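You operate a simulated robot arm through the tools that you are given. There is no shell and no other tool.

The job below is to be done with a simulated robot arm. You get a single attempt, and the scene is never put back.

Task
Set the controls near the green tray. At the end: the blue ball lever is set to clamped; the psi dial is turned to 150 PSI; the red ball lever is set to clamped; the green ball lever is set to clamped; whatever was shut is shut again. Leave all else as you found it, and nothing knocked over. The red ball lever goes to its stop. The green ball lever goes to its stop. The blue ball lever goes to its stop.

The check looks at the end state, three seconds after you hand in, the way a careful person would. Anything else that was tipped, shoved, dropped, spilled or broken makes it a failure.

Robot
A 7-joint arm with a two-finger parallel gripper, fixed in place. Base frame: the origin is on the floor under the middle of its stand, x ahead of it, y to its left, z up. Units: m, degrees, N and s.
It reaches about 1.479 m from its shoulder. Its first joint turns from -166.0 to 166.0 degrees. Payload 4.4 kg.
Tool frame: the origin (TCP) lies between the finger pads and is the grasp point; the fingertips stand 0.023 m ahead of it; z points along the fingers, y is the line along which they close. Largest opening 0.094 m; finger width 0.038, thickness 0.01; the body of the gripper, 0.054 by 0.096 m, starts 0.039 m behind the TCP.
Orientation is told as [roll, pitch, yaw] about the base's x, y, z axes, in that order, counted from this pose: with the fingers straight down and closing along the base's y, the tool's x points along the base's -x, its y along +y and its z along -z.

Tools
- The arm moves only by the tool arm_command. Its argument "rows" is a list of rows, each a list of 7 numbers: the opening in per cent of the stroke, from 0 (shut) to 100 (fully open), then the shift along the tool's x, y, z in cm, then the turn, a rotation vector about the tool's x, y, z in degrees. In form: [[grip, x, y, z, ax, ay, az], ...]. A call has 1 to 20 rows; each row is the pose to reach, as a shift and turn from the pose commanded when the call began, along the tool's axes at that moment. A row lasts 0.2 s, in which the tool goes at most 0.05 m and 8.6 degrees; a call with a longer step from one row to the next is refused whole, and so is a gripper value outside its range. Where a pose cannot be reached the arm comes as near as it can. A force on the tool above 40 N (or 10 N above the force at the start of the call, whichever is more), or a blocked arm, ends the call early, and 0.2 s more pass. The fingers move at their own pace (about 0.072 m/s each) and stop on an object; they squeeze with about 26 N. The grip force told is the motor's: it shows also when the fingers shut on nothing. Time passes only in rows, and 0.2 s behind the last, so rows that repeat a pose let the fingers close. It gives the time, the measured TCP pose, the force on the tool (base axes), the opening and the grip force at its end, in the units of the frame above (readings bear some noise), with the torque about the TCP (base axes, N m) and any sound that the robot's microphone picked up, and new pictures: "views" is both (left out), scene, wrist or none.
- Cameras (640 x 400 px; columns grow to the right, rows downward): "scene" is fixed at [0.0668, -0.6477, 1.6657]; the picture's right is [0.67, -0.75, 0.00], its down [-0.47, -0.42, -0.78] and it looks along [0.58, 0.52, -0.63] (base axes); focal length 349 px, centre (320, 200). "wrist" rides on the gripper at [0.086, 0.016, -0.074] in the tool frame; the picture's right is [-0.18, 0.98, 0.00], its down [-0.58, -0.11, -0.81] and it looks along [-0.79, -0.15, 0.59] (tool axes); focal length 243 px, centre (320, 200). There is no depth. A picture from a camera that has moved, and an enlarged one, comes with that camera's place and axes in the base frame and with its lens. The place of the scene camera against the robot may be out by one fixed shift of up to 0.025 m in any direction.
- inspect(camera, box): a new picture of the part [left, top, right, bottom] of that camera's present view, enlarged. No time passes.
- job_done(): hands the job in; it is judged then, once.

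Places have to be worked out from the pictures, the camera data and where the tool is seen. Open the gripper and draw the arm clear of the work before you hand the job in, unless the task says otherwise.

The tools are called after "Request:" as a command line: name --pt "numbers of a row" for each row, then --argument value for the rest, lists and objects as JSON in quotes. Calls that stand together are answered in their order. arm_command: Moves the arm, as the interface text tells. Its arguments: {"type":"object","properties":{"rows":{"type":"array","items":{"type":"array","items":{"type":"number"}}},"views":{"type":"string","enum":["both","scene","wrist","none"]}},"required":["rows"]} The other tools are called the same way: inspect (camera, box) takes an enlarged picture of a part of a camera's view; job_done () hands the job in.

At the start:

```text
time: 0.0
tool_pos: [0.5801, -0.2278, 1.2932]
tcp_rot: [-0.1, 0.1, 0.1]
ft_force: [0.1, -0.1, 0.0]
torque: [-0.02, -0.03, -0.02]
grip_width: 0.0939
finger_force: 0.1
```

scene: 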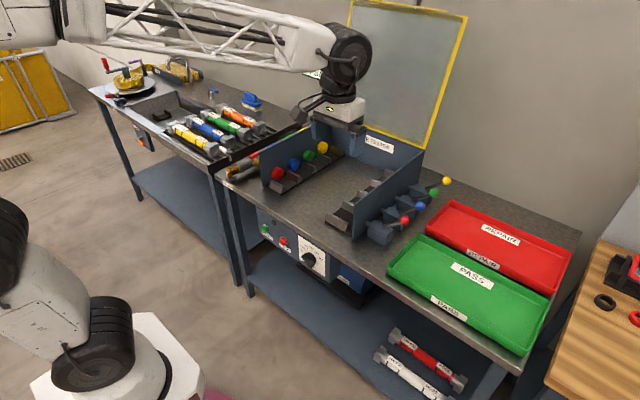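
wrist: 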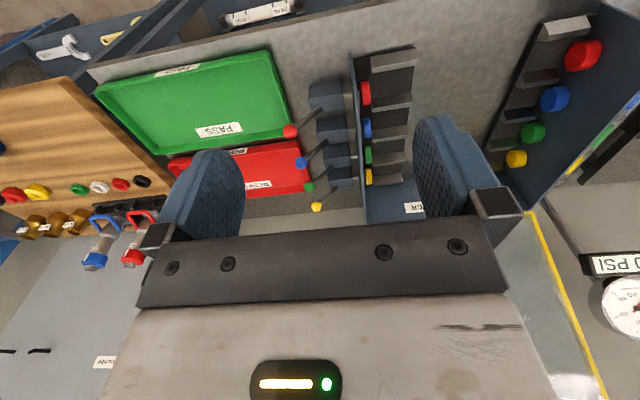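

I start by enlarging the parts of the scene with the levers and the dial, to understand the mechanism before any motion.

Request:
inspect --camera "scene" --box '[340, 130, 480, 260]'

Request:
inspect --camera "scene" --box '[240, 190, 400, 310]'

Request:
inspect --camera "scene" --box '[220, 60, 480, 230]'

Request:
inspect --camera "wrist" --box '[270, 40, 430, 220]'

Request:
inspect --camera "wrist" --box '[480, 0, 640, 360]'

```text
3.08 times, centred on (410, 195) of scene
camera zoom: at [0.0668, -0.6477, 1.6657], right [0.67, -0.75, 0.0], down [-0.47, -0.42, -0.78], along [0.58, 0.52, -0.63], focal length 1073 px, centre (43, 215)
```

zoom: 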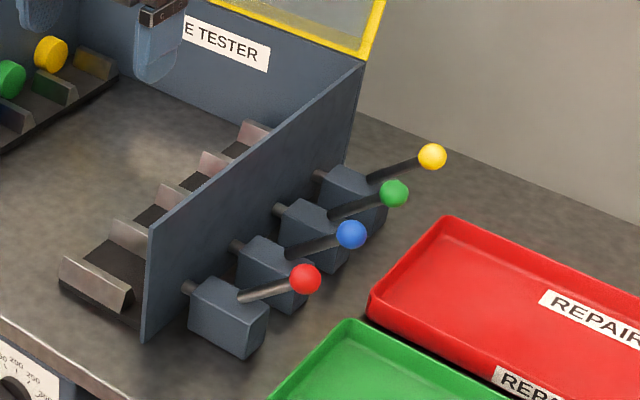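

```text
3.33 times, centred on (320, 250) of scene
camera zoom: at [0.0668, -0.6477, 1.6657], right [0.67, -0.75, 0.0], down [-0.47, -0.42, -0.78], along [0.58, 0.52, -0.63], focal length 1162 px, centre (320, 33)
```

zoom: 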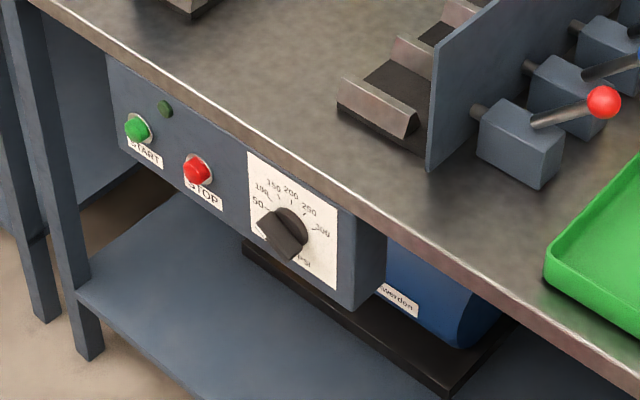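

```text
2.35 times, centred on (350, 145) of scene
camera zoom: at [0.0668, -0.6477, 1.6657], right [0.67, -0.75, 0.0], down [-0.47, -0.42, -0.78], along [0.58, 0.52, -0.63], focal length 820 px, centre (249, 329)
```

zoom: 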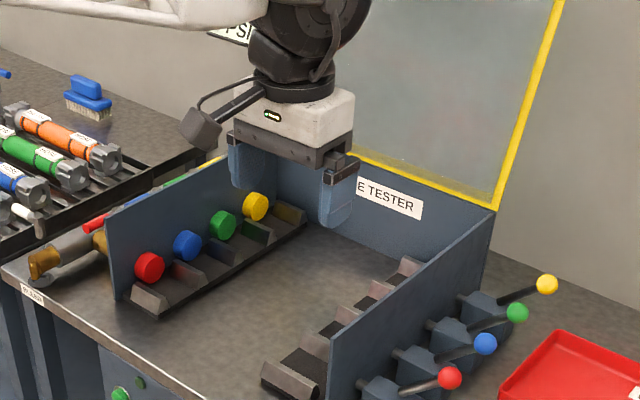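

```text
2.22 times, centred on (350, 130) of wrist
camera zoom: at [0.4953, -0.2114, 1.3676], right [0.18, 0.98, 0.0], down [0.58, -0.11, 0.81], along [0.79, -0.15, -0.59], focal length 539 px, centre (253, 356)
```

zoom: 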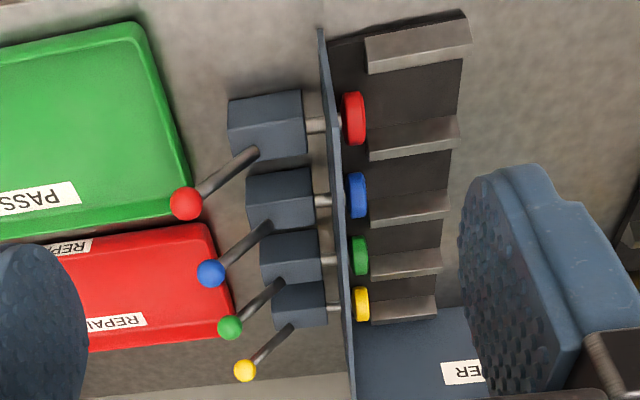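

```text
1.11 times, centred on (560, 180) of wrist
camera zoom: at [0.4953, -0.2114, 1.3676], right [0.18, 0.98, 0.0], down [0.58, -0.11, 0.81], along [0.79, -0.15, -0.59], focal length 270 px, centre (53, 222)
```

zoom: 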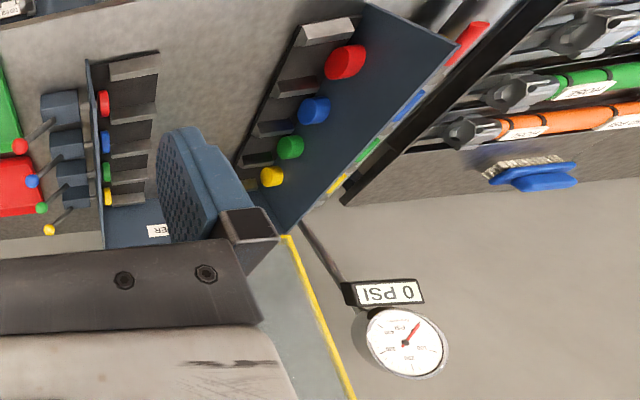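

The four levers stand on blocks right of the tester wall, about 0.09 m apart in x, balls near y≈-0.33, z≈0.96, and the dial is on the front panel. I move the tool back over the front and lower it so that the wrist camera sees the levers nearer.

Request:
arm_command --pt "100 0 -2.5 3 0 0 0" --pt "100 0 -5 6 0 0 0" --pt "100 0 -7.5 9 0 0 0" --pt "100 0 -10 12 0 0 0" --pt "100 0 -12 15 0 0 0" --pt "100 0 -13 17 0 0 0" --pt "100 0 -13 17 0 0 0" --views "both"

```text
time: 1.6
tool_pos: [0.5803, -0.3566, 1.1216]
tcp_rot: [0.0, -0.1, 0.0]
ft_force: [0.3, -0.2, 0.4]
torque: [-0.01, -0.03, -0.03]
grip_width: 0.0942
finger_force: 0.0
camera wrist: at [0.4949, -0.3413, 1.1973], right [0.18, 0.98, 0.0], down [0.58, -0.11, 0.81], along [0.79, -0.15, -0.59], focal length 243 px, centre (320, 200)
```

scene: 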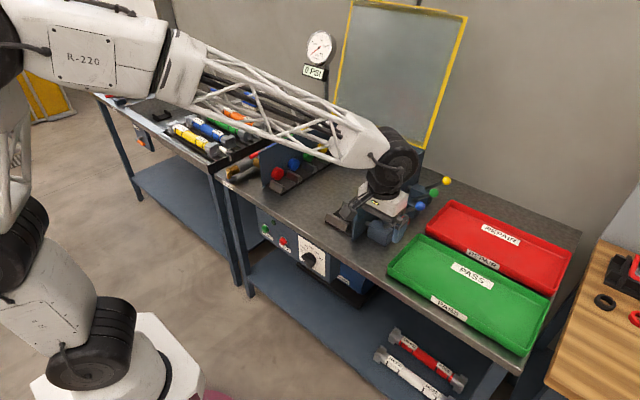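
wrist: 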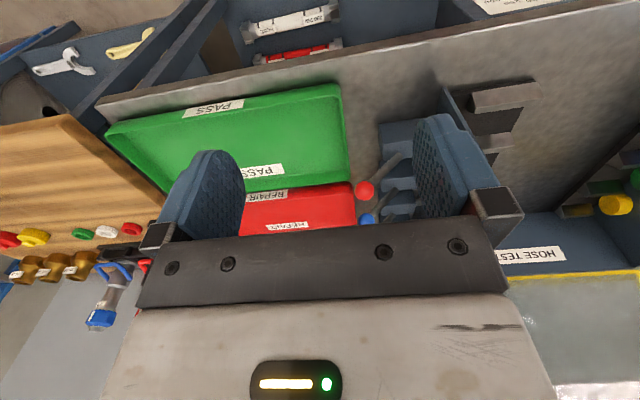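

The gripper hides the levers from here. I tilt the tool 30° forward and draw back a little so that the camera looks along the row of levers nearly level.

Request:
arm_command --pt "100 2 1 0 0 -7.5 0" --pt "100 4 2 0 0 -15 0" --pt "100 6 3 0 0 -22.5 0" --pt "100 8 4 0 0 -30 0" --pt "100 8 4 0 0 -30 0" --views "both"

Request:
inspect --camera "wrist" --box '[220, 60, 460, 210]'

```text
time: 2.8
tool_pos: [0.5091, -0.3124, 1.1046]
tcp_rot: [1.1, -28.9, 0.5]
ft_force: [0.2, 0.0, -0.7]
torque: [-0.02, 0.02, 0.01]
grip_width: 0.0939
finger_force: 0.1
camera wrist: at [0.399, -0.2984, 1.1302], right [0.14, 0.98, 0.11], down [0.12, -0.12, 0.98], along [0.98, -0.13, -0.14], focal length 243 px, centre (320, 200)
```

scene: 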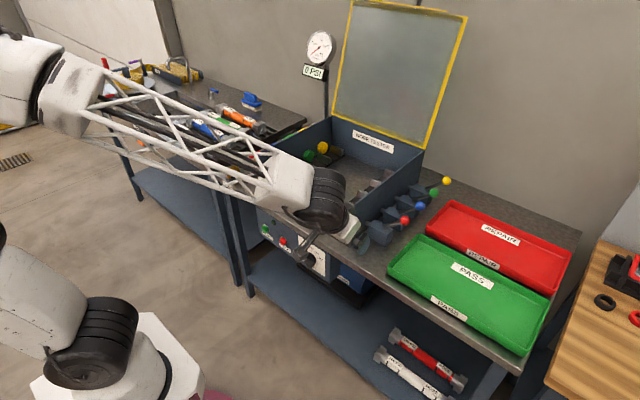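
wrist: 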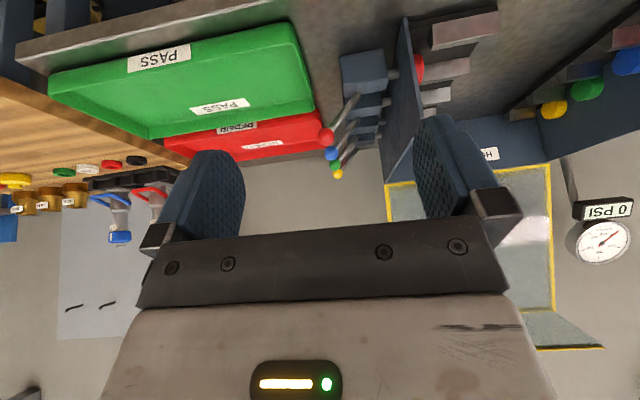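

```text
2.67 times, centred on (340, 135) of wrist
camera zoom: at [0.399, -0.2984, 1.1302], right [0.14, 0.98, 0.11], down [0.12, -0.12, 0.98], along [0.98, -0.13, -0.14], focal length 647 px, centre (267, 373)
```

zoom: 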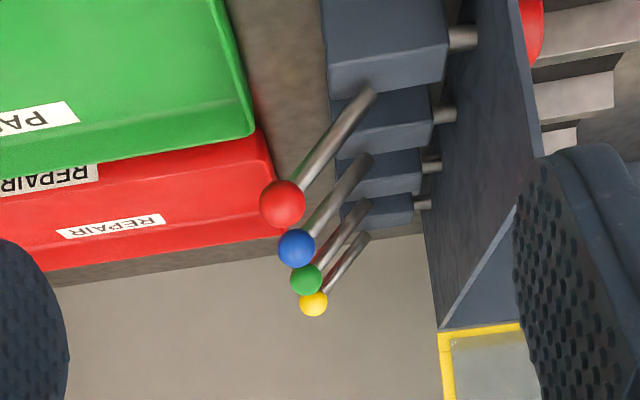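

The view (upside down) shows the levers leaning about 45° outward (‑y), with the plungers retracted at the wall (wall y≈-0.19, top z≈0.985). I go upright again and move to a spot above and outside the red ball, (0.795,-0.40,1.10), with the fingers closing.

Request:
arm_command --pt "80 -3.05 -1.0 2.1 0 3.75 0" --pt "60 -6.1 -2.0 4.2 0 7.5 0" --pt "40 -9.15 -3.0 6.3 0 11.25 0" --pt "20 -12.2 -4.1 8.4 0 15 0" --pt "0 -15.25 -5.1 10.5 0 18.75 0" --pt "0 -18.3 -6.1 12.6 0 22.5 0" --pt "0 -21.4 -7.2 14.7 0 26.25 0" --pt "0 -24.4 -8.2 16.7 0 30 0" --pt "0 -24.4 -8.2 16.7 0 30 0" --views "both"

```text
time: 4.8
tool_pos: [0.7951, -0.4002, 1.1014]
tcp_rot: [0.0, 0.0, 0.0]
ft_force: [1.2, -0.3, -0.1]
torque: [-0.02, -0.02, 0.0]
grip_width: 0.0001
finger_force: 25.7
camera wrist: at [0.7114, -0.3836, 1.1753], right [0.18, 0.98, 0.0], down [0.58, -0.11, 0.81], along [0.79, -0.15, -0.59], focal length 243 px, centre (320, 200)
```

scene: 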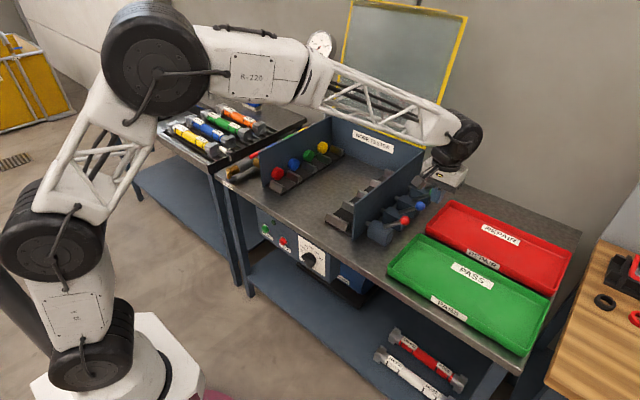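
wrist: 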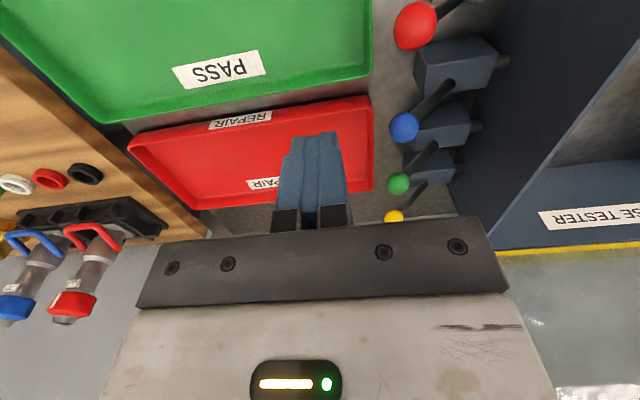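

Red ball confirmed near (0.793,-0.328,0.966). I lower the closed fingers beside it on the outer side, then push gently inward (+y) about 2 cm past contact to see whether it gives and what the plunger does.

Request:
arm_command --pt "0 0 0 4.5 0 0 0" --pt "0 0 0 9 0 0 0" --pt "0 0 0 13.3 0 0 0" --pt "0 0 2 13.3 0 0 0" --pt "0 0 3.5 13.3 0 0 0" --pt "0 0 4.5 13.3 0 0 0" --pt "0 0 5.5 12.8 0 0 0" --pt "0 0 6.5 12.0 0 0 0" --pt "0 0 6.5 12.0 0 0 0" --views "both"

```text
time: 6.8
tool_pos: [0.7968, -0.3353, 0.9797]
tcp_rot: [0.0, -0.1, 0.1]
ft_force: [-0.5, -0.7, 0.8]
torque: [0.01, 0.02, -0.02]
grip_width: 0.0
finger_force: 25.5
camera wrist: at [0.7101, -0.3183, 1.0549], right [0.18, 0.98, 0.0], down [0.58, -0.11, 0.81], along [0.79, -0.15, -0.59], focal length 243 px, centre (320, 200)
```

scene: 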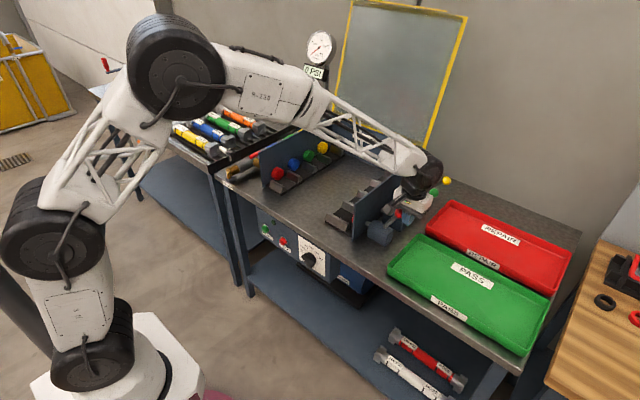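
wrist: 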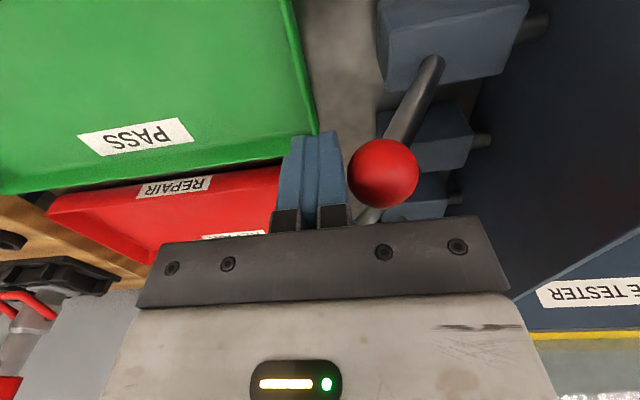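

The lever moved easily with the push (force under 1 N), so inward is its way. I keep pushing inward along its arc while rising slightly.

Request:
arm_command --pt "0 0 1 -0.6 0 0 0" --pt "0 0 2 -1.1 0 0 0" --pt "0 0 3 -1.5 0 0 0" --pt "0 0 4 -1.8 0 0 0" --pt "0 0 5 -2.0 0 0 0" --pt "0 0 5.5 -2.0 0 0 0" --pt "0 0 5.5 -2.0 0 0 0" --views "both"

```text
time: 8.4
tool_pos: [0.797, -0.2807, 0.9997]
tcp_rot: [-0.1, 0.0, -0.1]
ft_force: [0.0, 0.1, 0.5]
torque: [-0.01, -0.05, -0.02]
grip_width: 0.0
finger_force: 26.1
camera wrist: at [0.7102, -0.2636, 1.0753], right [0.18, 0.98, 0.0], down [0.58, -0.11, 0.81], along [0.79, -0.15, -0.59], focal length 243 px, centre (320, 200)
```

scene: 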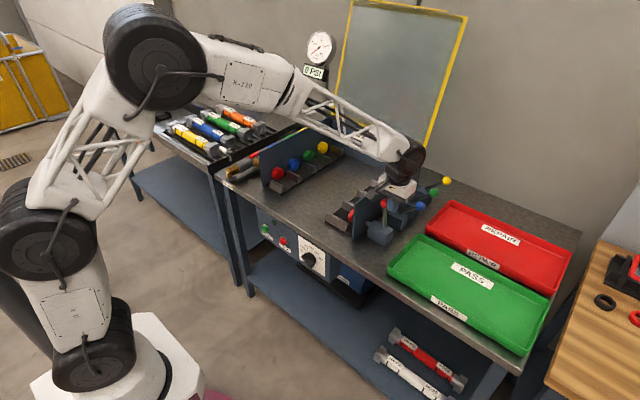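
wrist: 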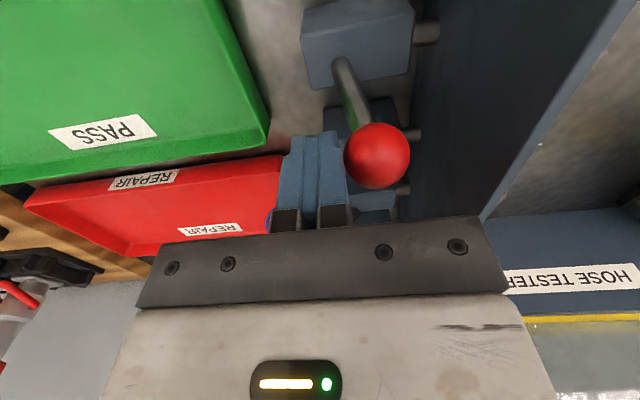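

The lever is now about upright with no resistance. I look at whether the red plunger has come out through the wall.

Request:
inspect --camera "scene" --box '[310, 150, 450, 250]'

```text
4.00 times, centred on (380, 200) of scene
camera zoom: at [0.0668, -0.6477, 1.6657], right [0.67, -0.75, 0.0], down [-0.47, -0.42, -0.78], along [0.58, 0.52, -0.63], focal length 1394 px, centre (80, 200)
```

zoom: 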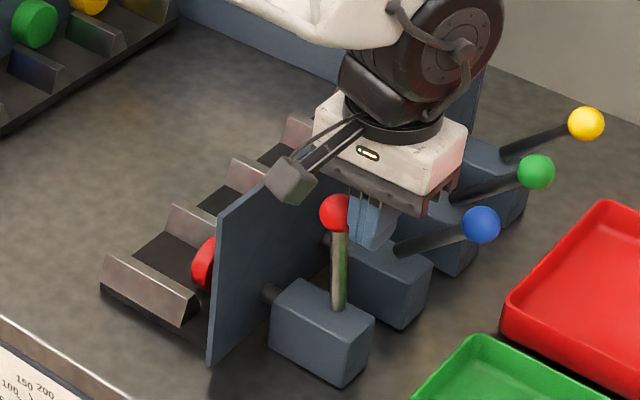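

The red disc has come out, so leaning inward is clamped. I push on in small steps until the lever meets its stop.

Request:
arm_command --pt "0 0 0.7 0 0 0 0" --pt "0 0 1.4 0 0 0 0" --pt "0 0 2.1 0 0 0 0" --pt "0 0 2.8 0 0 0 0" --pt "0 0 3.5 0.2 0 0 0" --pt "0 0 3.5 0.2 0 0 0" --views "both"

Request:
inspect --camera "scene" --box '[310, 150, 450, 250]'

```text
time: 9.8
tool_pos: [0.7958, -0.2443, 0.9978]
tcp_rot: [0.0, 0.0, 0.0]
ft_force: [-0.4, 0.3, -0.4]
torque: [0.01, 0.01, 0.0]
grip_width: 0.0
finger_force: 26.5
camera wrist: at [0.7106, -0.2282, 1.0731], right [0.18, 0.98, 0.0], down [0.58, -0.11, 0.81], along [0.79, -0.15, -0.59], focal length 243 px, centre (320, 200)
```

scene: 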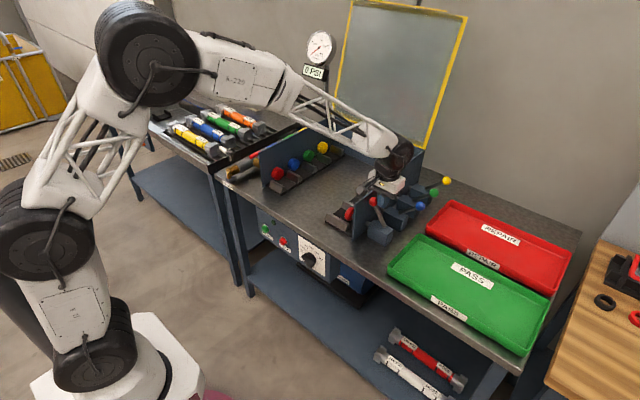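
wrist: 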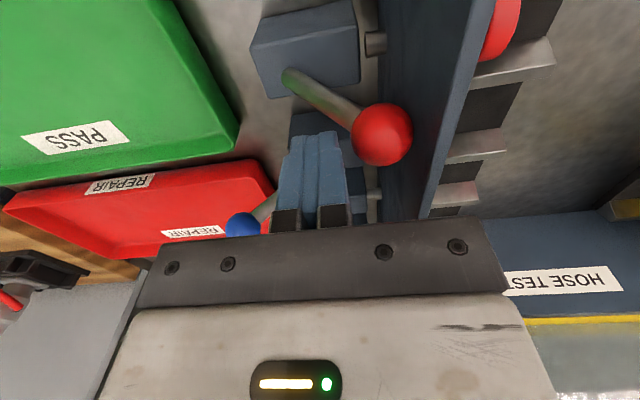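

```text
4.00 times, centred on (380, 200) of scene
camera zoom: at [0.0668, -0.6477, 1.6657], right [0.67, -0.75, 0.0], down [-0.47, -0.42, -0.78], along [0.58, 0.52, -0.63], focal length 1394 px, centre (80, 200)
```

zoom: 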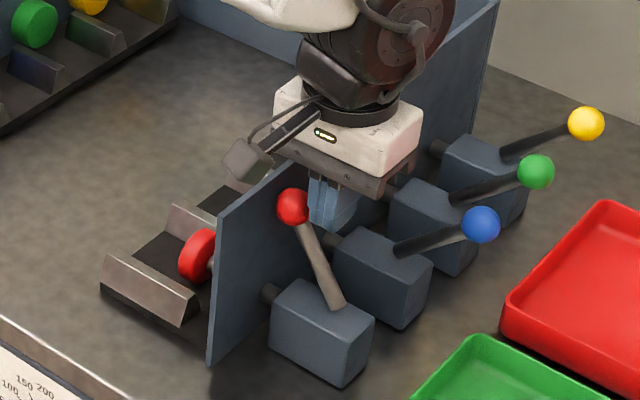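

The ball leans inward now and sits lower than the fingertips' middle, so contact is only at its top. I back off a little, lower about 2 cm, and push again in small steps to feel for the stop.

Request:
arm_command --pt "0 0 -0.7 0 0 0 0" --pt "0 0 -0.7 1.0 0 0 0" --pt "0 0 -0.7 2.0 0 0 0" --pt "0 0 0 2.0 0 0 0" --pt "0 0 0.5 2.0 0 0 0" --pt "0 0 1.0 2.1 0 0 0" --pt "0 0 1.3 2.2 0 0 0" --pt "0 0 1.6 2.2 0 0 0" --views "both"

Request:
inspect --camera "scene" --box '[310, 150, 450, 250]'

```text
time: 10.9
tool_pos: [0.7965, -0.2446, 0.9785]
tcp_rot: [-0.2, -0.2, -0.1]
ft_force: [-0.6, -18.2, 0.5]
torque: [-0.38, 0.02, 0.1]
grip_width: 0.0003
finger_force: 26.0
stopped in row 5: the force on the tool passed its limit at 50 N (the readings are from after the stop); the commanded pose is now the measured one
camera wrist: at [0.7102, -0.2291, 1.0531], right [0.18, 0.98, 0.0], down [0.58, -0.11, 0.81], along [0.79, -0.15, -0.59], focal length 243 px, centre (320, 200)
```

scene: 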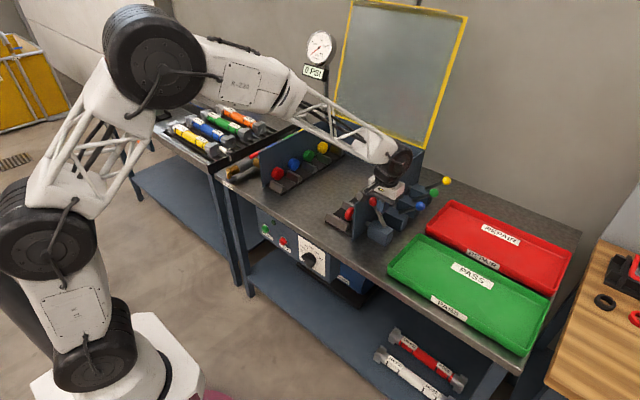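
wrist: 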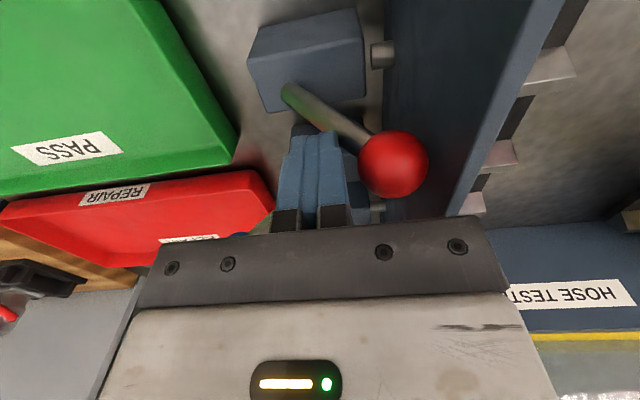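

```text
4.00 times, centred on (380, 200) of scene
camera zoom: at [0.0668, -0.6477, 1.6657], right [0.67, -0.75, 0.0], down [-0.47, -0.42, -0.78], along [0.58, 0.52, -0.63], focal length 1394 px, centre (80, 200)
```

zoom: 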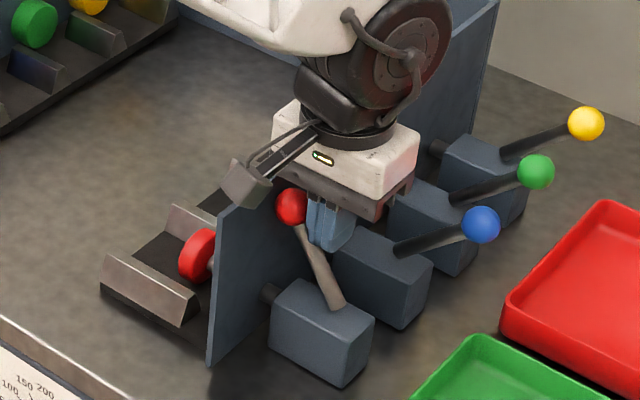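

The push met a firm stop (50 N peak) with the red ball at about y=-0.211 and the plunger fully out, so red is clamped. I back off, rise, and go over to the outside of the blue lever at x≈0.884.

Request:
arm_command --pt "0 0 -1 0 0 0 0" --pt "0 0 -2 -3 0 0 0" --pt "0 0 -3 -7 0 0 0" --pt "0 -2 -6 -10 0 0 0" --pt "0 -5 -9.5 -11 0 0 0" --pt "0 -7.5 -13 -11 0 0 0" --pt "0 -8.75 -15.5 -11 0 0 0" --pt "0 -8.75 -15.5 -11 0 0 0" --views "both"

Request:
inspect --camera "scene" --box '[310, 150, 450, 250]'

```text
time: 12.7
tool_pos: [0.8836, -0.3993, 1.0886]
tcp_rot: [-0.1, -0.1, 0.1]
ft_force: [0.1, -1.1, -0.5]
torque: [0.0, -0.01, 0.0]
grip_width: 0.0
finger_force: 25.5
camera wrist: at [0.798, -0.3834, 1.1632], right [0.18, 0.98, 0.0], down [0.58, -0.11, 0.81], along [0.79, -0.15, -0.59], focal length 243 px, centre (320, 200)
```

scene: 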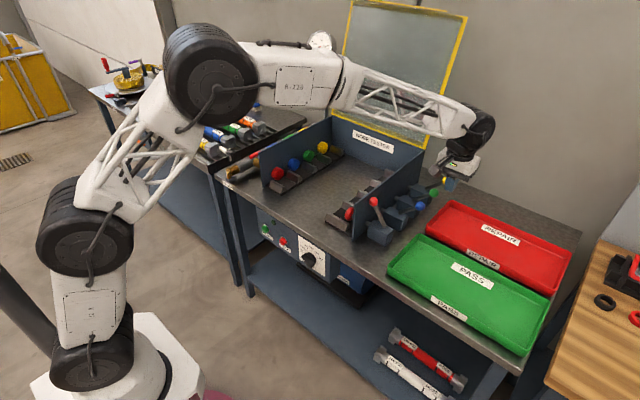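
wrist: 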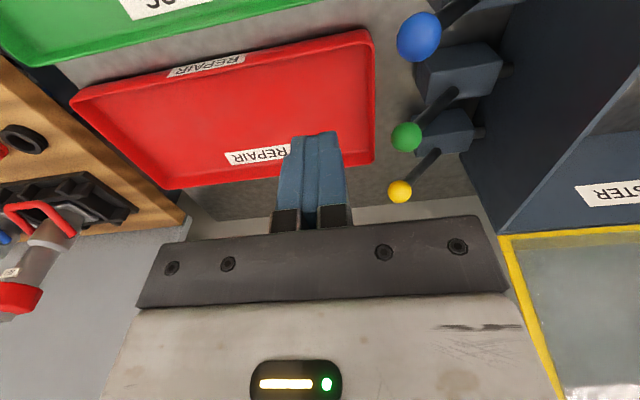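

```text
4.00 times, centred on (380, 200) of scene
camera zoom: at [0.0668, -0.6477, 1.6657], right [0.67, -0.75, 0.0], down [-0.47, -0.42, -0.78], along [0.58, 0.52, -0.63], focal length 1394 px, centre (80, 200)
```

zoom: 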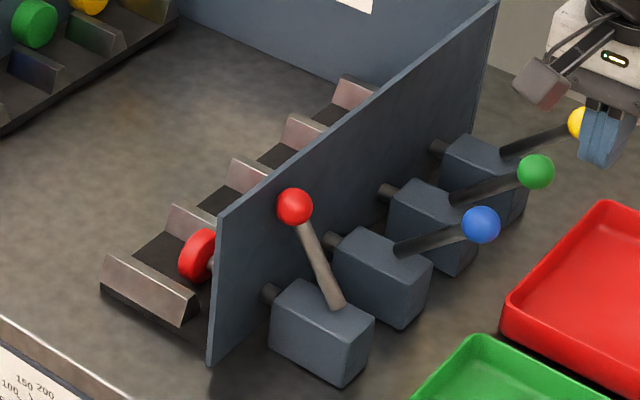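

Red stays clamped after release. Blue ball is near (0.881,-0.327,0.966), so I lower beside it and push it through the same arc to its stop.

Request:
arm_command --pt "0 0 0 4.5 0 0 0" --pt "0 0 0 9 0 0 0" --pt "0 0 0 11.8 0 0 0" --pt "0 0 2 11.8 0 0 0" --pt "0 0 4 11.8 0 0 0" --pt "0 0 5 11.4 0 0 0" --pt "0 0 6 10.9 0 0 0" --pt "0 0 7.5 10.2 0 0 0" --pt "0 0 9 9.7 0 0 0" --pt "0 0 10.5 9.6 0 0 0" --pt "0 0 12 9.7 0 0 0" --pt "0 0 13.2 10.1 0 0 0" --pt "0 0 14.0 10.6 0 0 0" --pt "0 0 14.7 11.0 0 0 0" --pt "0 0 15.1 11.1 0 0 0" --pt "0 0 15.5 11.1 0 0 0" --pt "0 0 15.9 11.1 0 0 0" --pt "0 0 16.3 11.1 0 0 0" --views "both"

Request:
inspect --camera "scene" --box '[310, 150, 450, 250]'

```text
time: 14.3
tool_pos: [0.8843, -0.3449, 0.983]
tcp_rot: [-0.3, -0.4, -0.1]
ft_force: [0.8, -4.9, 3.9]
torque: [0.06, 0.0, 0.0]
grip_width: 0.0
finger_force: 25.8
stopped in row 8: the force on the tool passed its limit at 45 N (the readings are from after the stop); the commanded pose is now the measured one
camera wrist: at [0.7979, -0.3277, 1.0572], right [0.19, 0.98, 0.0], down [0.57, -0.11, 0.81], along [0.8, -0.15, -0.58], focal length 243 px, centre (320, 200)
```

scene: 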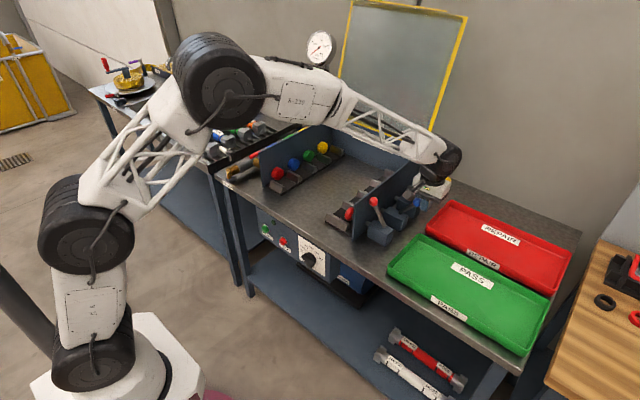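
wrist: 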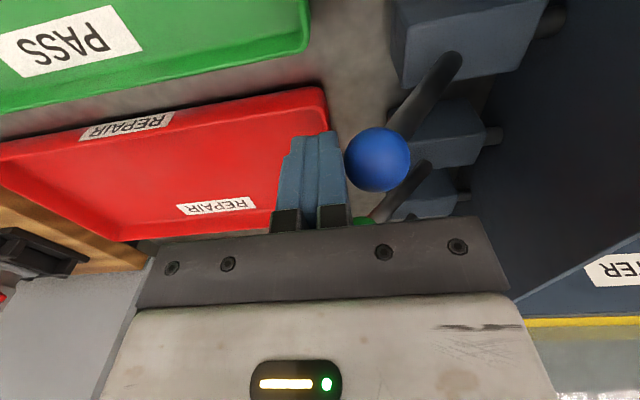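

```text
4.00 times, centred on (380, 200) of scene
camera zoom: at [0.0668, -0.6477, 1.6657], right [0.67, -0.75, 0.0], down [-0.47, -0.42, -0.78], along [0.58, 0.52, -0.63], focal length 1394 px, centre (80, 200)
```

zoom: 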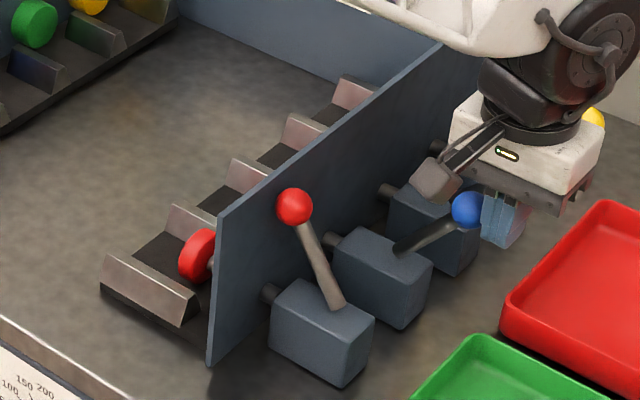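

The push on blue was cut at a 45 N peak with the ball moved about 1 cm; the residual is only 5 N, so it may be an impact or a stiffer lever. I go on slowly with 0.4 cm steps to see the steady resistance.

Request:
arm_command --pt "0 0 0.2 0 0 0 0" --pt "0 0 0.5 -0.1 0 0 0" --pt "0 0 0.8 -0.2 0 0 0" --pt "0 0 1.1 -0.4 0 0 0" --pt "0 0 1.4 -0.5 0 0 0" --views "both"

```text
time: 15.6
tool_pos: [0.8831, -0.3297, 0.9869]
tcp_rot: [-0.3, -0.4, -0.1]
ft_force: [-0.2, -0.4, -0.4]
torque: [0.02, 0.0, -0.03]
grip_width: 0.0
finger_force: 26.0
camera wrist: at [0.7979, -0.3128, 1.0616], right [0.19, 0.98, 0.0], down [0.58, -0.11, 0.81], along [0.8, -0.15, -0.59], focal length 243 px, centre (320, 200)
```

scene: 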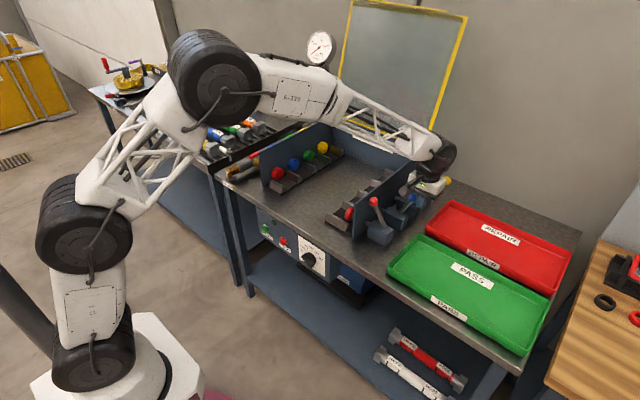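
wrist: 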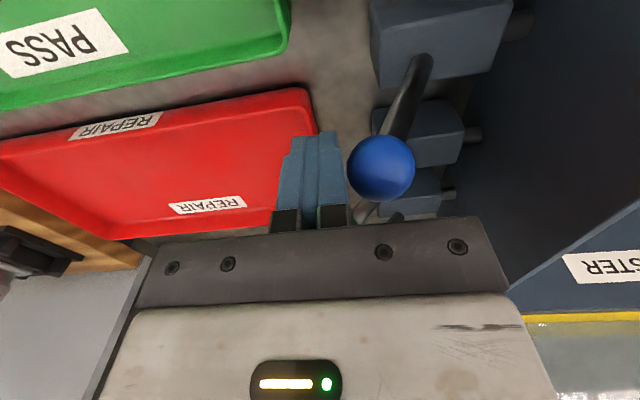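

No steady resistance, so it was an impact; the red lever went smoothly at slower steps. I continue blue at about 0.6 cm per row along the arc to the stop.

Request:
arm_command --pt "0 0 0.6 -0.2 0 0 0" --pt "0 0 1.2 -0.3 0 0 0" --pt "0 0 1.8 -0.5 0 0 0" --pt "0 0 2.4 -0.6 0 0 0" --pt "0 0 3.0 -0.6 0 0 0" --pt "0 0 3.6 -0.6 0 0 0" --pt "0 0 4.2 -0.6 0 0 0" --pt "0 0 4.8 -0.5 0 0 0" --pt "0 0 5.4 -0.4 0 0 0" --pt "0 0 6.0 -0.2 0 0 0" --pt "0 0 6.6 0.0 0 0 0" --pt "0 0 7.1 0.2 0 0 0" --pt "0 0 7.5 0.5 0 0 0" --pt "0 0 7.9 0.7 0 0 0" --pt "0 0 8.2 0.8 0 0 0" --pt "0 0 8.5 0.8 0 0 0" --pt "0 0 8.8 0.8 0 0 0" --pt "0 0 9.1 0.8 0 0 0" --views "both"

Request:
inspect --camera "scene" --box '[310, 150, 450, 250]'

```text
time: 19.2
tool_pos: [0.8838, -0.2448, 0.9792]
tcp_rot: [-0.4, -0.5, -0.3]
ft_force: [0.4, -15.4, 2.2]
torque: [-0.39, 0.0, 0.04]
grip_width: 0.0003
finger_force: 26.5
stopped in row 18: the force on the tool passed its limit at 46 N (the readings are from after the stop); the commanded pose is now the measured one
camera wrist: at [0.7981, -0.2277, 1.0536], right [0.19, 0.98, -0.01], down [0.57, -0.11, 0.81], along [0.8, -0.16, -0.58], focal length 243 px, centre (320, 200)
```

scene: 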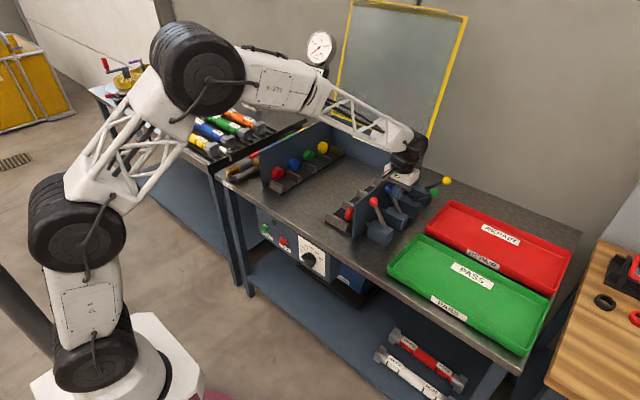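
wrist: 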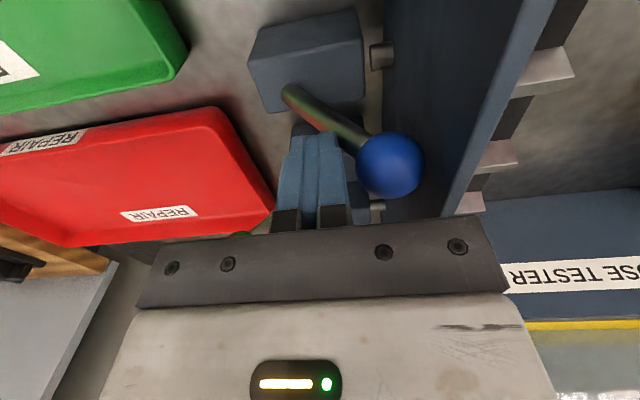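

```text
4.00 times, centred on (380, 200) of scene
camera zoom: at [0.0668, -0.6477, 1.6657], right [0.67, -0.75, 0.0], down [-0.47, -0.42, -0.78], along [0.58, 0.52, -0.63], focal length 1394 px, centre (80, 200)
```

zoom: 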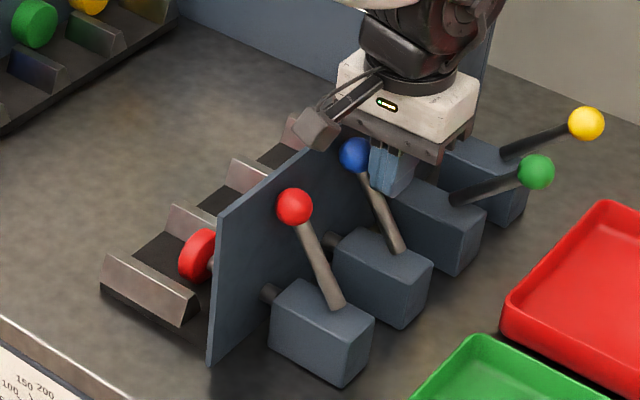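

Blue hit its stop at the same tool place as red (y=-0.245), so blue is clamped. I back off, rise, and go over to the outside of the green lever at x≈0.973.

Request:
arm_command --pt "0 0 -1 0 0 0 0" --pt "0 0 -2 -3 0 0 0" --pt "0 0 -3 -7 0 0 0" --pt "0 -2 -6 -10 0 0 0" --pt "0 -5 -9.5 -11 0 0 0" --pt "0 -7.5 -13 -11 0 0 0" --pt "0 -8.9 -15.5 -11 0 0 0" --pt "0 -8.9 -15.5 -11 0 0 0" --views "both"

Request:
inspect --camera "scene" --box '[310, 150, 450, 250]'

```text
time: 21.0
tool_pos: [0.9733, -0.3984, 1.0903]
tcp_rot: [-0.3, -0.3, -0.3]
ft_force: [-0.2, -1.4, 0.2]
torque: [0.01, -0.03, 0.05]
grip_width: 0.0002
finger_force: 25.7
camera wrist: at [0.8872, -0.3816, 1.1649], right [0.19, 0.98, -0.01], down [0.57, -0.11, 0.81], along [0.8, -0.16, -0.58], focal length 243 px, centre (320, 200)
```

scene: 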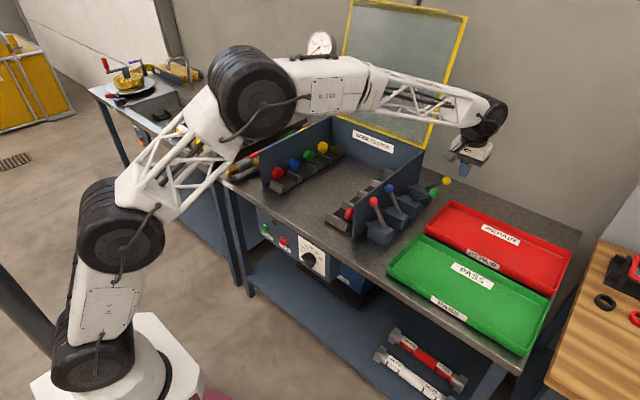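
wrist: 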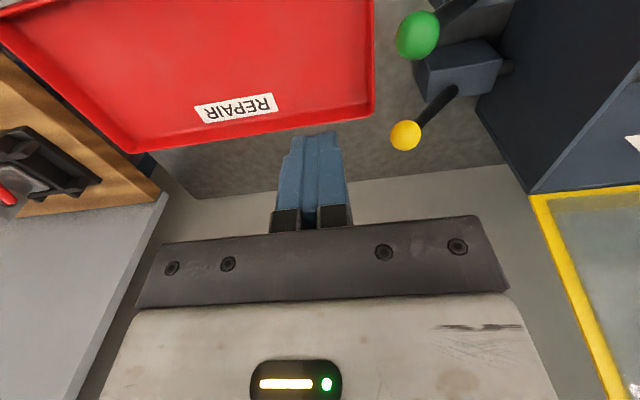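

```text
4.00 times, centred on (380, 200) of scene
camera zoom: at [0.0668, -0.6477, 1.6657], right [0.67, -0.75, 0.0], down [-0.47, -0.42, -0.78], along [0.58, 0.52, -0.63], focal length 1394 px, centre (80, 200)
```

zoom: 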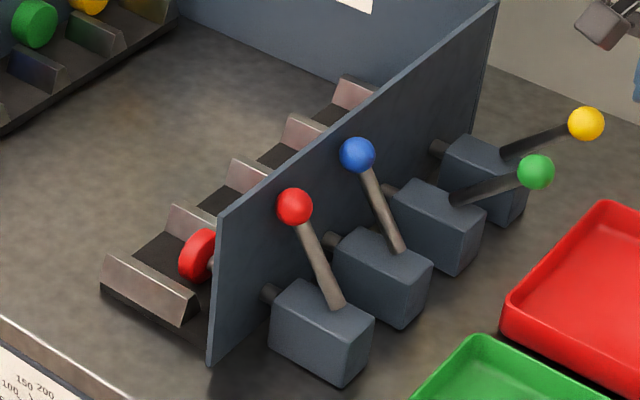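

Green ball is near (0.973,-0.327,0.966) and both clamped levers hold. I lower beside green and push it slowly up its arc.

Request:
arm_command --pt "0 0 0 4.5 0 0 0" --pt "0 0 0 9 0 0 0" --pt "0 0 0 11.8 0 0 0" --pt "0 0 2 11.8 0 0 0" --pt "0 0 3.5 11.8 0 0 0" --pt "0 0 4.0 11.8 0 0 0" --pt "0 0 4.4 11.7 0 0 0" --pt "0 0 4.8 11.6 0 0 0" --pt "0 0 5.3 11.3 0 0 0" --pt "0 0 5.9 11.0 0 0 0" --pt "0 0 6.5 10.7 0 0 0" --pt "0 0 7.1 10.4 0 0 0" --pt "0 0 7.7 10.2 0 0 0" --pt "0 0 8.3 10.0 0 0 0" --pt "0 0 8.9 9.85 0 0 0" --pt "0 0 9.5 9.75 0 0 0" --pt "0 0 10.1 9.7 0 0 0" --pt "0 0 10.7 9.7 0 0 0" --pt "0 0 11.3 9.7 0 0 0" --pt "0 0 11.9 9.75 0 0 0" --views "wrist"

```text
time: 23.2
tool_pos: [0.9729, -0.3429, 0.9846]
tcp_rot: [-0.7, -0.7, -0.3]
ft_force: [1.5, -3.3, 4.0]
torque: [0.06, 0.02, -0.01]
grip_width: 0.0
finger_force: 25.9
stopped in row 11: the force on the tool passed its limit at 43 N (the readings are from after the stop); the commanded pose is now the measured one
camera wrist: at [0.8868, -0.3254, 1.0591], right [0.19, 0.98, -0.01], down [0.57, -0.1, 0.82], along [0.8, -0.16, -0.58], focal length 243 px, centre (320, 200)
```

wrist: 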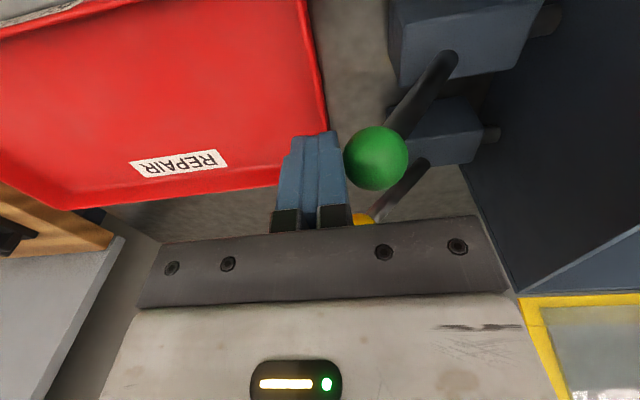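

Same as with blue: a breakaway peak near the start, now past. I continue slowly along the arc towards the stop.

Request:
arm_command --pt "0 0 0.3 -0.1 0 0 0" --pt "0 0 0.8 -0.2 0 0 0" --pt "0 0 1.4 -0.4 0 0 0" --pt "0 0 2.0 -0.5 0 0 0" --pt "0 0 2.6 -0.7 0 0 0" --pt "0 0 3.2 -0.8 0 0 0" --pt "0 0 3.8 -0.85 0 0 0" --pt "0 0 4.4 -0.9 0 0 0" --pt "0 0 5.0 -0.9 0 0 0" --pt "0 0 5.6 -0.85 0 0 0" --pt "0 0 6.2 -0.8 0 0 0" --pt "0 0 6.8 -0.65 0 0 0" --pt "0 0 7.4 -0.45 0 0 0" --pt "0 0 8.0 -0.2 0 0 0" --pt "0 0 8.5 0.1 0 0 0" --pt "0 0 9.0 0.4 0 0 0" --pt "0 0 9.4 0.6 0 0 0" --pt "0 0 9.8 0.6 0 0 0" --pt "0 0 10.1 0.6 0 0 0" --pt "0 0 10.4 0.6 0 0 0" --views "both"

Request:
inspect --camera "scene" --box '[310, 150, 450, 250]'

```text
time: 24.0
tool_pos: [0.975, -0.3318, 0.9923]
tcp_rot: [-0.7, -1.1, -0.2]
ft_force: [1.5, -2.1, 3.0]
torque: [0.05, 0.03, 0.01]
grip_width: 0.0
finger_force: 26.6
stopped in row 3: the force on the tool passed its limit at 42 N (the readings are from after the stop); the commanded pose is now the measured one
camera wrist: at [0.8876, -0.3136, 1.066], right [0.19, 0.98, -0.01], down [0.57, -0.1, 0.82], along [0.8, -0.16, -0.58], focal length 243 px, centre (320, 200)
```

scene: 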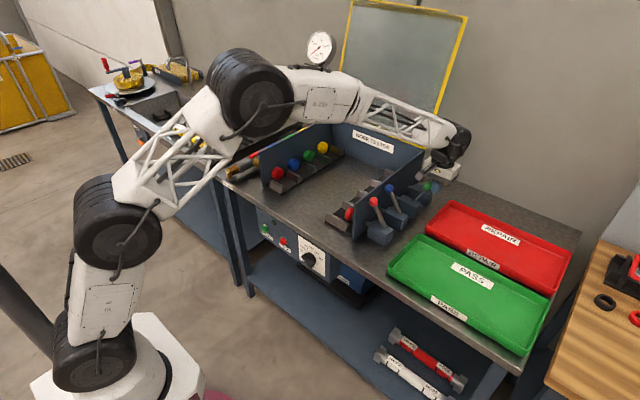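
wrist: 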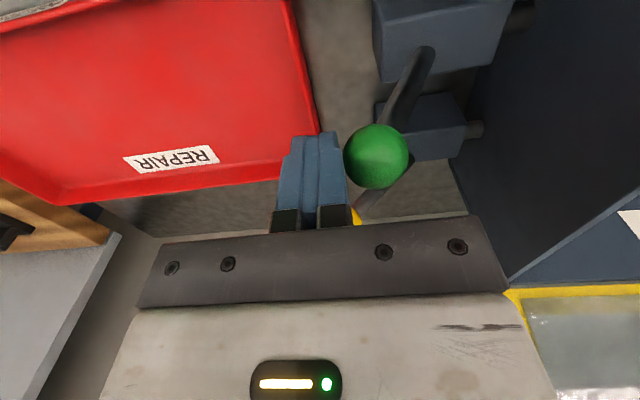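

```text
4.00 times, centred on (380, 200) of scene
camera zoom: at [0.0668, -0.6477, 1.6657], right [0.67, -0.75, 0.0], down [-0.47, -0.42, -0.78], along [0.58, 0.52, -0.63], focal length 1394 px, centre (80, 200)
```

zoom: 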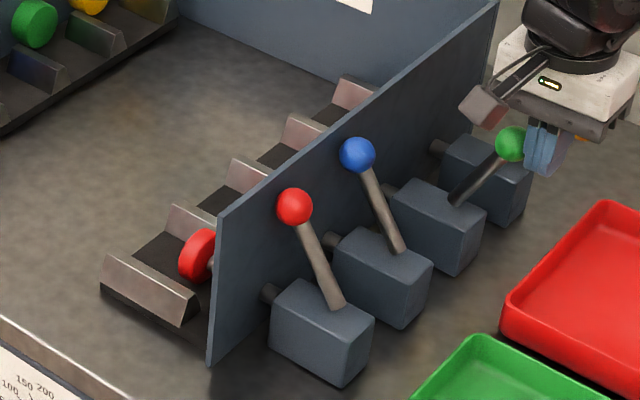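

Another early stop at 42 N, with the green lever about a third of the way. I check the steady force with a few slower steps before going on.

Request:
arm_command --pt "0 0 0.3 0 0 0 0" --pt "0 0 0.6 -0.05 0 0 0" --pt "0 0 0.9 -0.1 0 0 0" --pt "0 0 1.2 -0.1 0 0 0" --views "wrist"

```text
time: 25.0
tool_pos: [0.9734, -0.3189, 0.9932]
tcp_rot: [-0.6, -0.9, -0.4]
ft_force: [-1.9, -1.9, 0.6]
torque: [0.03, 0.0, -0.01]
grip_width: 0.0002
finger_force: 26.0
camera wrist: at [0.8877, -0.3018, 1.0664], right [0.19, 0.98, -0.01], down [0.57, -0.1, 0.82], along [0.8, -0.16, -0.58], focal length 243 px, centre (320, 200)
```

wrist: 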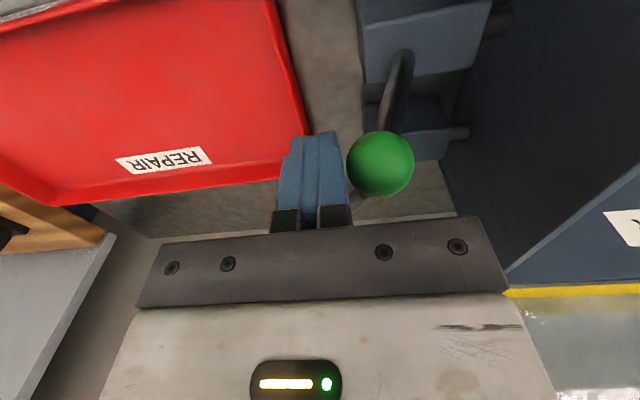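

Steady force is only about 2 N, so the peaks are dynamic. I continue at 0.4 cm per row towards the stop.

Request:
arm_command --pt "0 0 0.4 0 0 0 0" --pt "0 0 0.8 0 0 0 0" --pt "0 0 1.2 0 0 0 0" --pt "0 0 1.6 0 0 0 0" --pt "0 0 2.0 0 0 0 0" --pt "0 0 2.4 0 0 0 0" --pt "0 0 2.8 0 0 0 0" --pt "0 0 3.2 0 0 0 0" --pt "0 0 3.6 0 0 0 0" --pt "0 0 4.0 0.1 0 0 0" --pt "0 0 4.4 0.2 0 0 0" --pt "0 0 4.8 0.35 0 0 0" --pt "0 0 5.2 0.5 0 0 0" --pt "0 0 5.6 0.7 0 0 0" --pt "0 0 6.0 0.9 0 0 0" --pt "0 0 6.4 1.1 0 0 0" --pt "0 0 6.8 1.3 0 0 0" --pt "0 0 7.2 1.4 0 0 0" --pt "0 0 7.5 1.4 0 0 0" --pt "0 0 7.8 1.4 0 0 0" --views "both"

Request:
inspect --camera "scene" --box '[310, 150, 450, 250]'

```text
time: 29.3
tool_pos: [0.9745, -0.2464, 0.977]
tcp_rot: [-0.9, -1.1, -0.3]
ft_force: [-0.4, -13.7, 2.1]
torque: [-0.26, 0.05, 0.04]
grip_width: 0.0002
finger_force: 26.2
stopped in row 20: the force on the tool passed its limit at 44 N (the readings are from after the stop); the commanded pose is now the measured one
camera wrist: at [0.8878, -0.2276, 1.0519], right [0.19, 0.98, -0.01], down [0.57, -0.1, 0.82], along [0.8, -0.16, -0.57], focal length 243 px, centre (320, 200)
```

scene: 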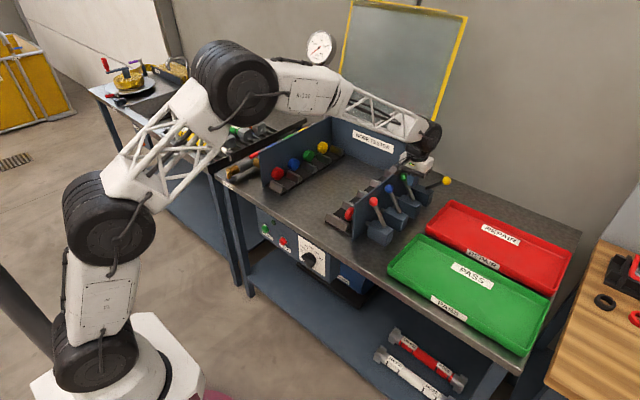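
wrist: 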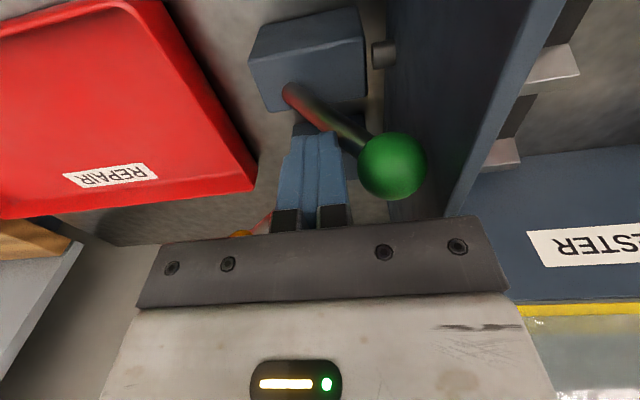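

```text
4.00 times, centred on (380, 200) of scene
camera zoom: at [0.0668, -0.6477, 1.6657], right [0.67, -0.75, 0.0], down [-0.47, -0.42, -0.78], along [0.58, 0.52, -0.63], focal length 1394 px, centre (80, 200)
```

zoom: 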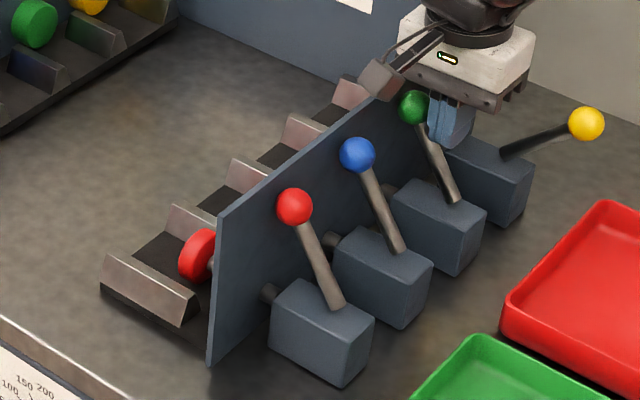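

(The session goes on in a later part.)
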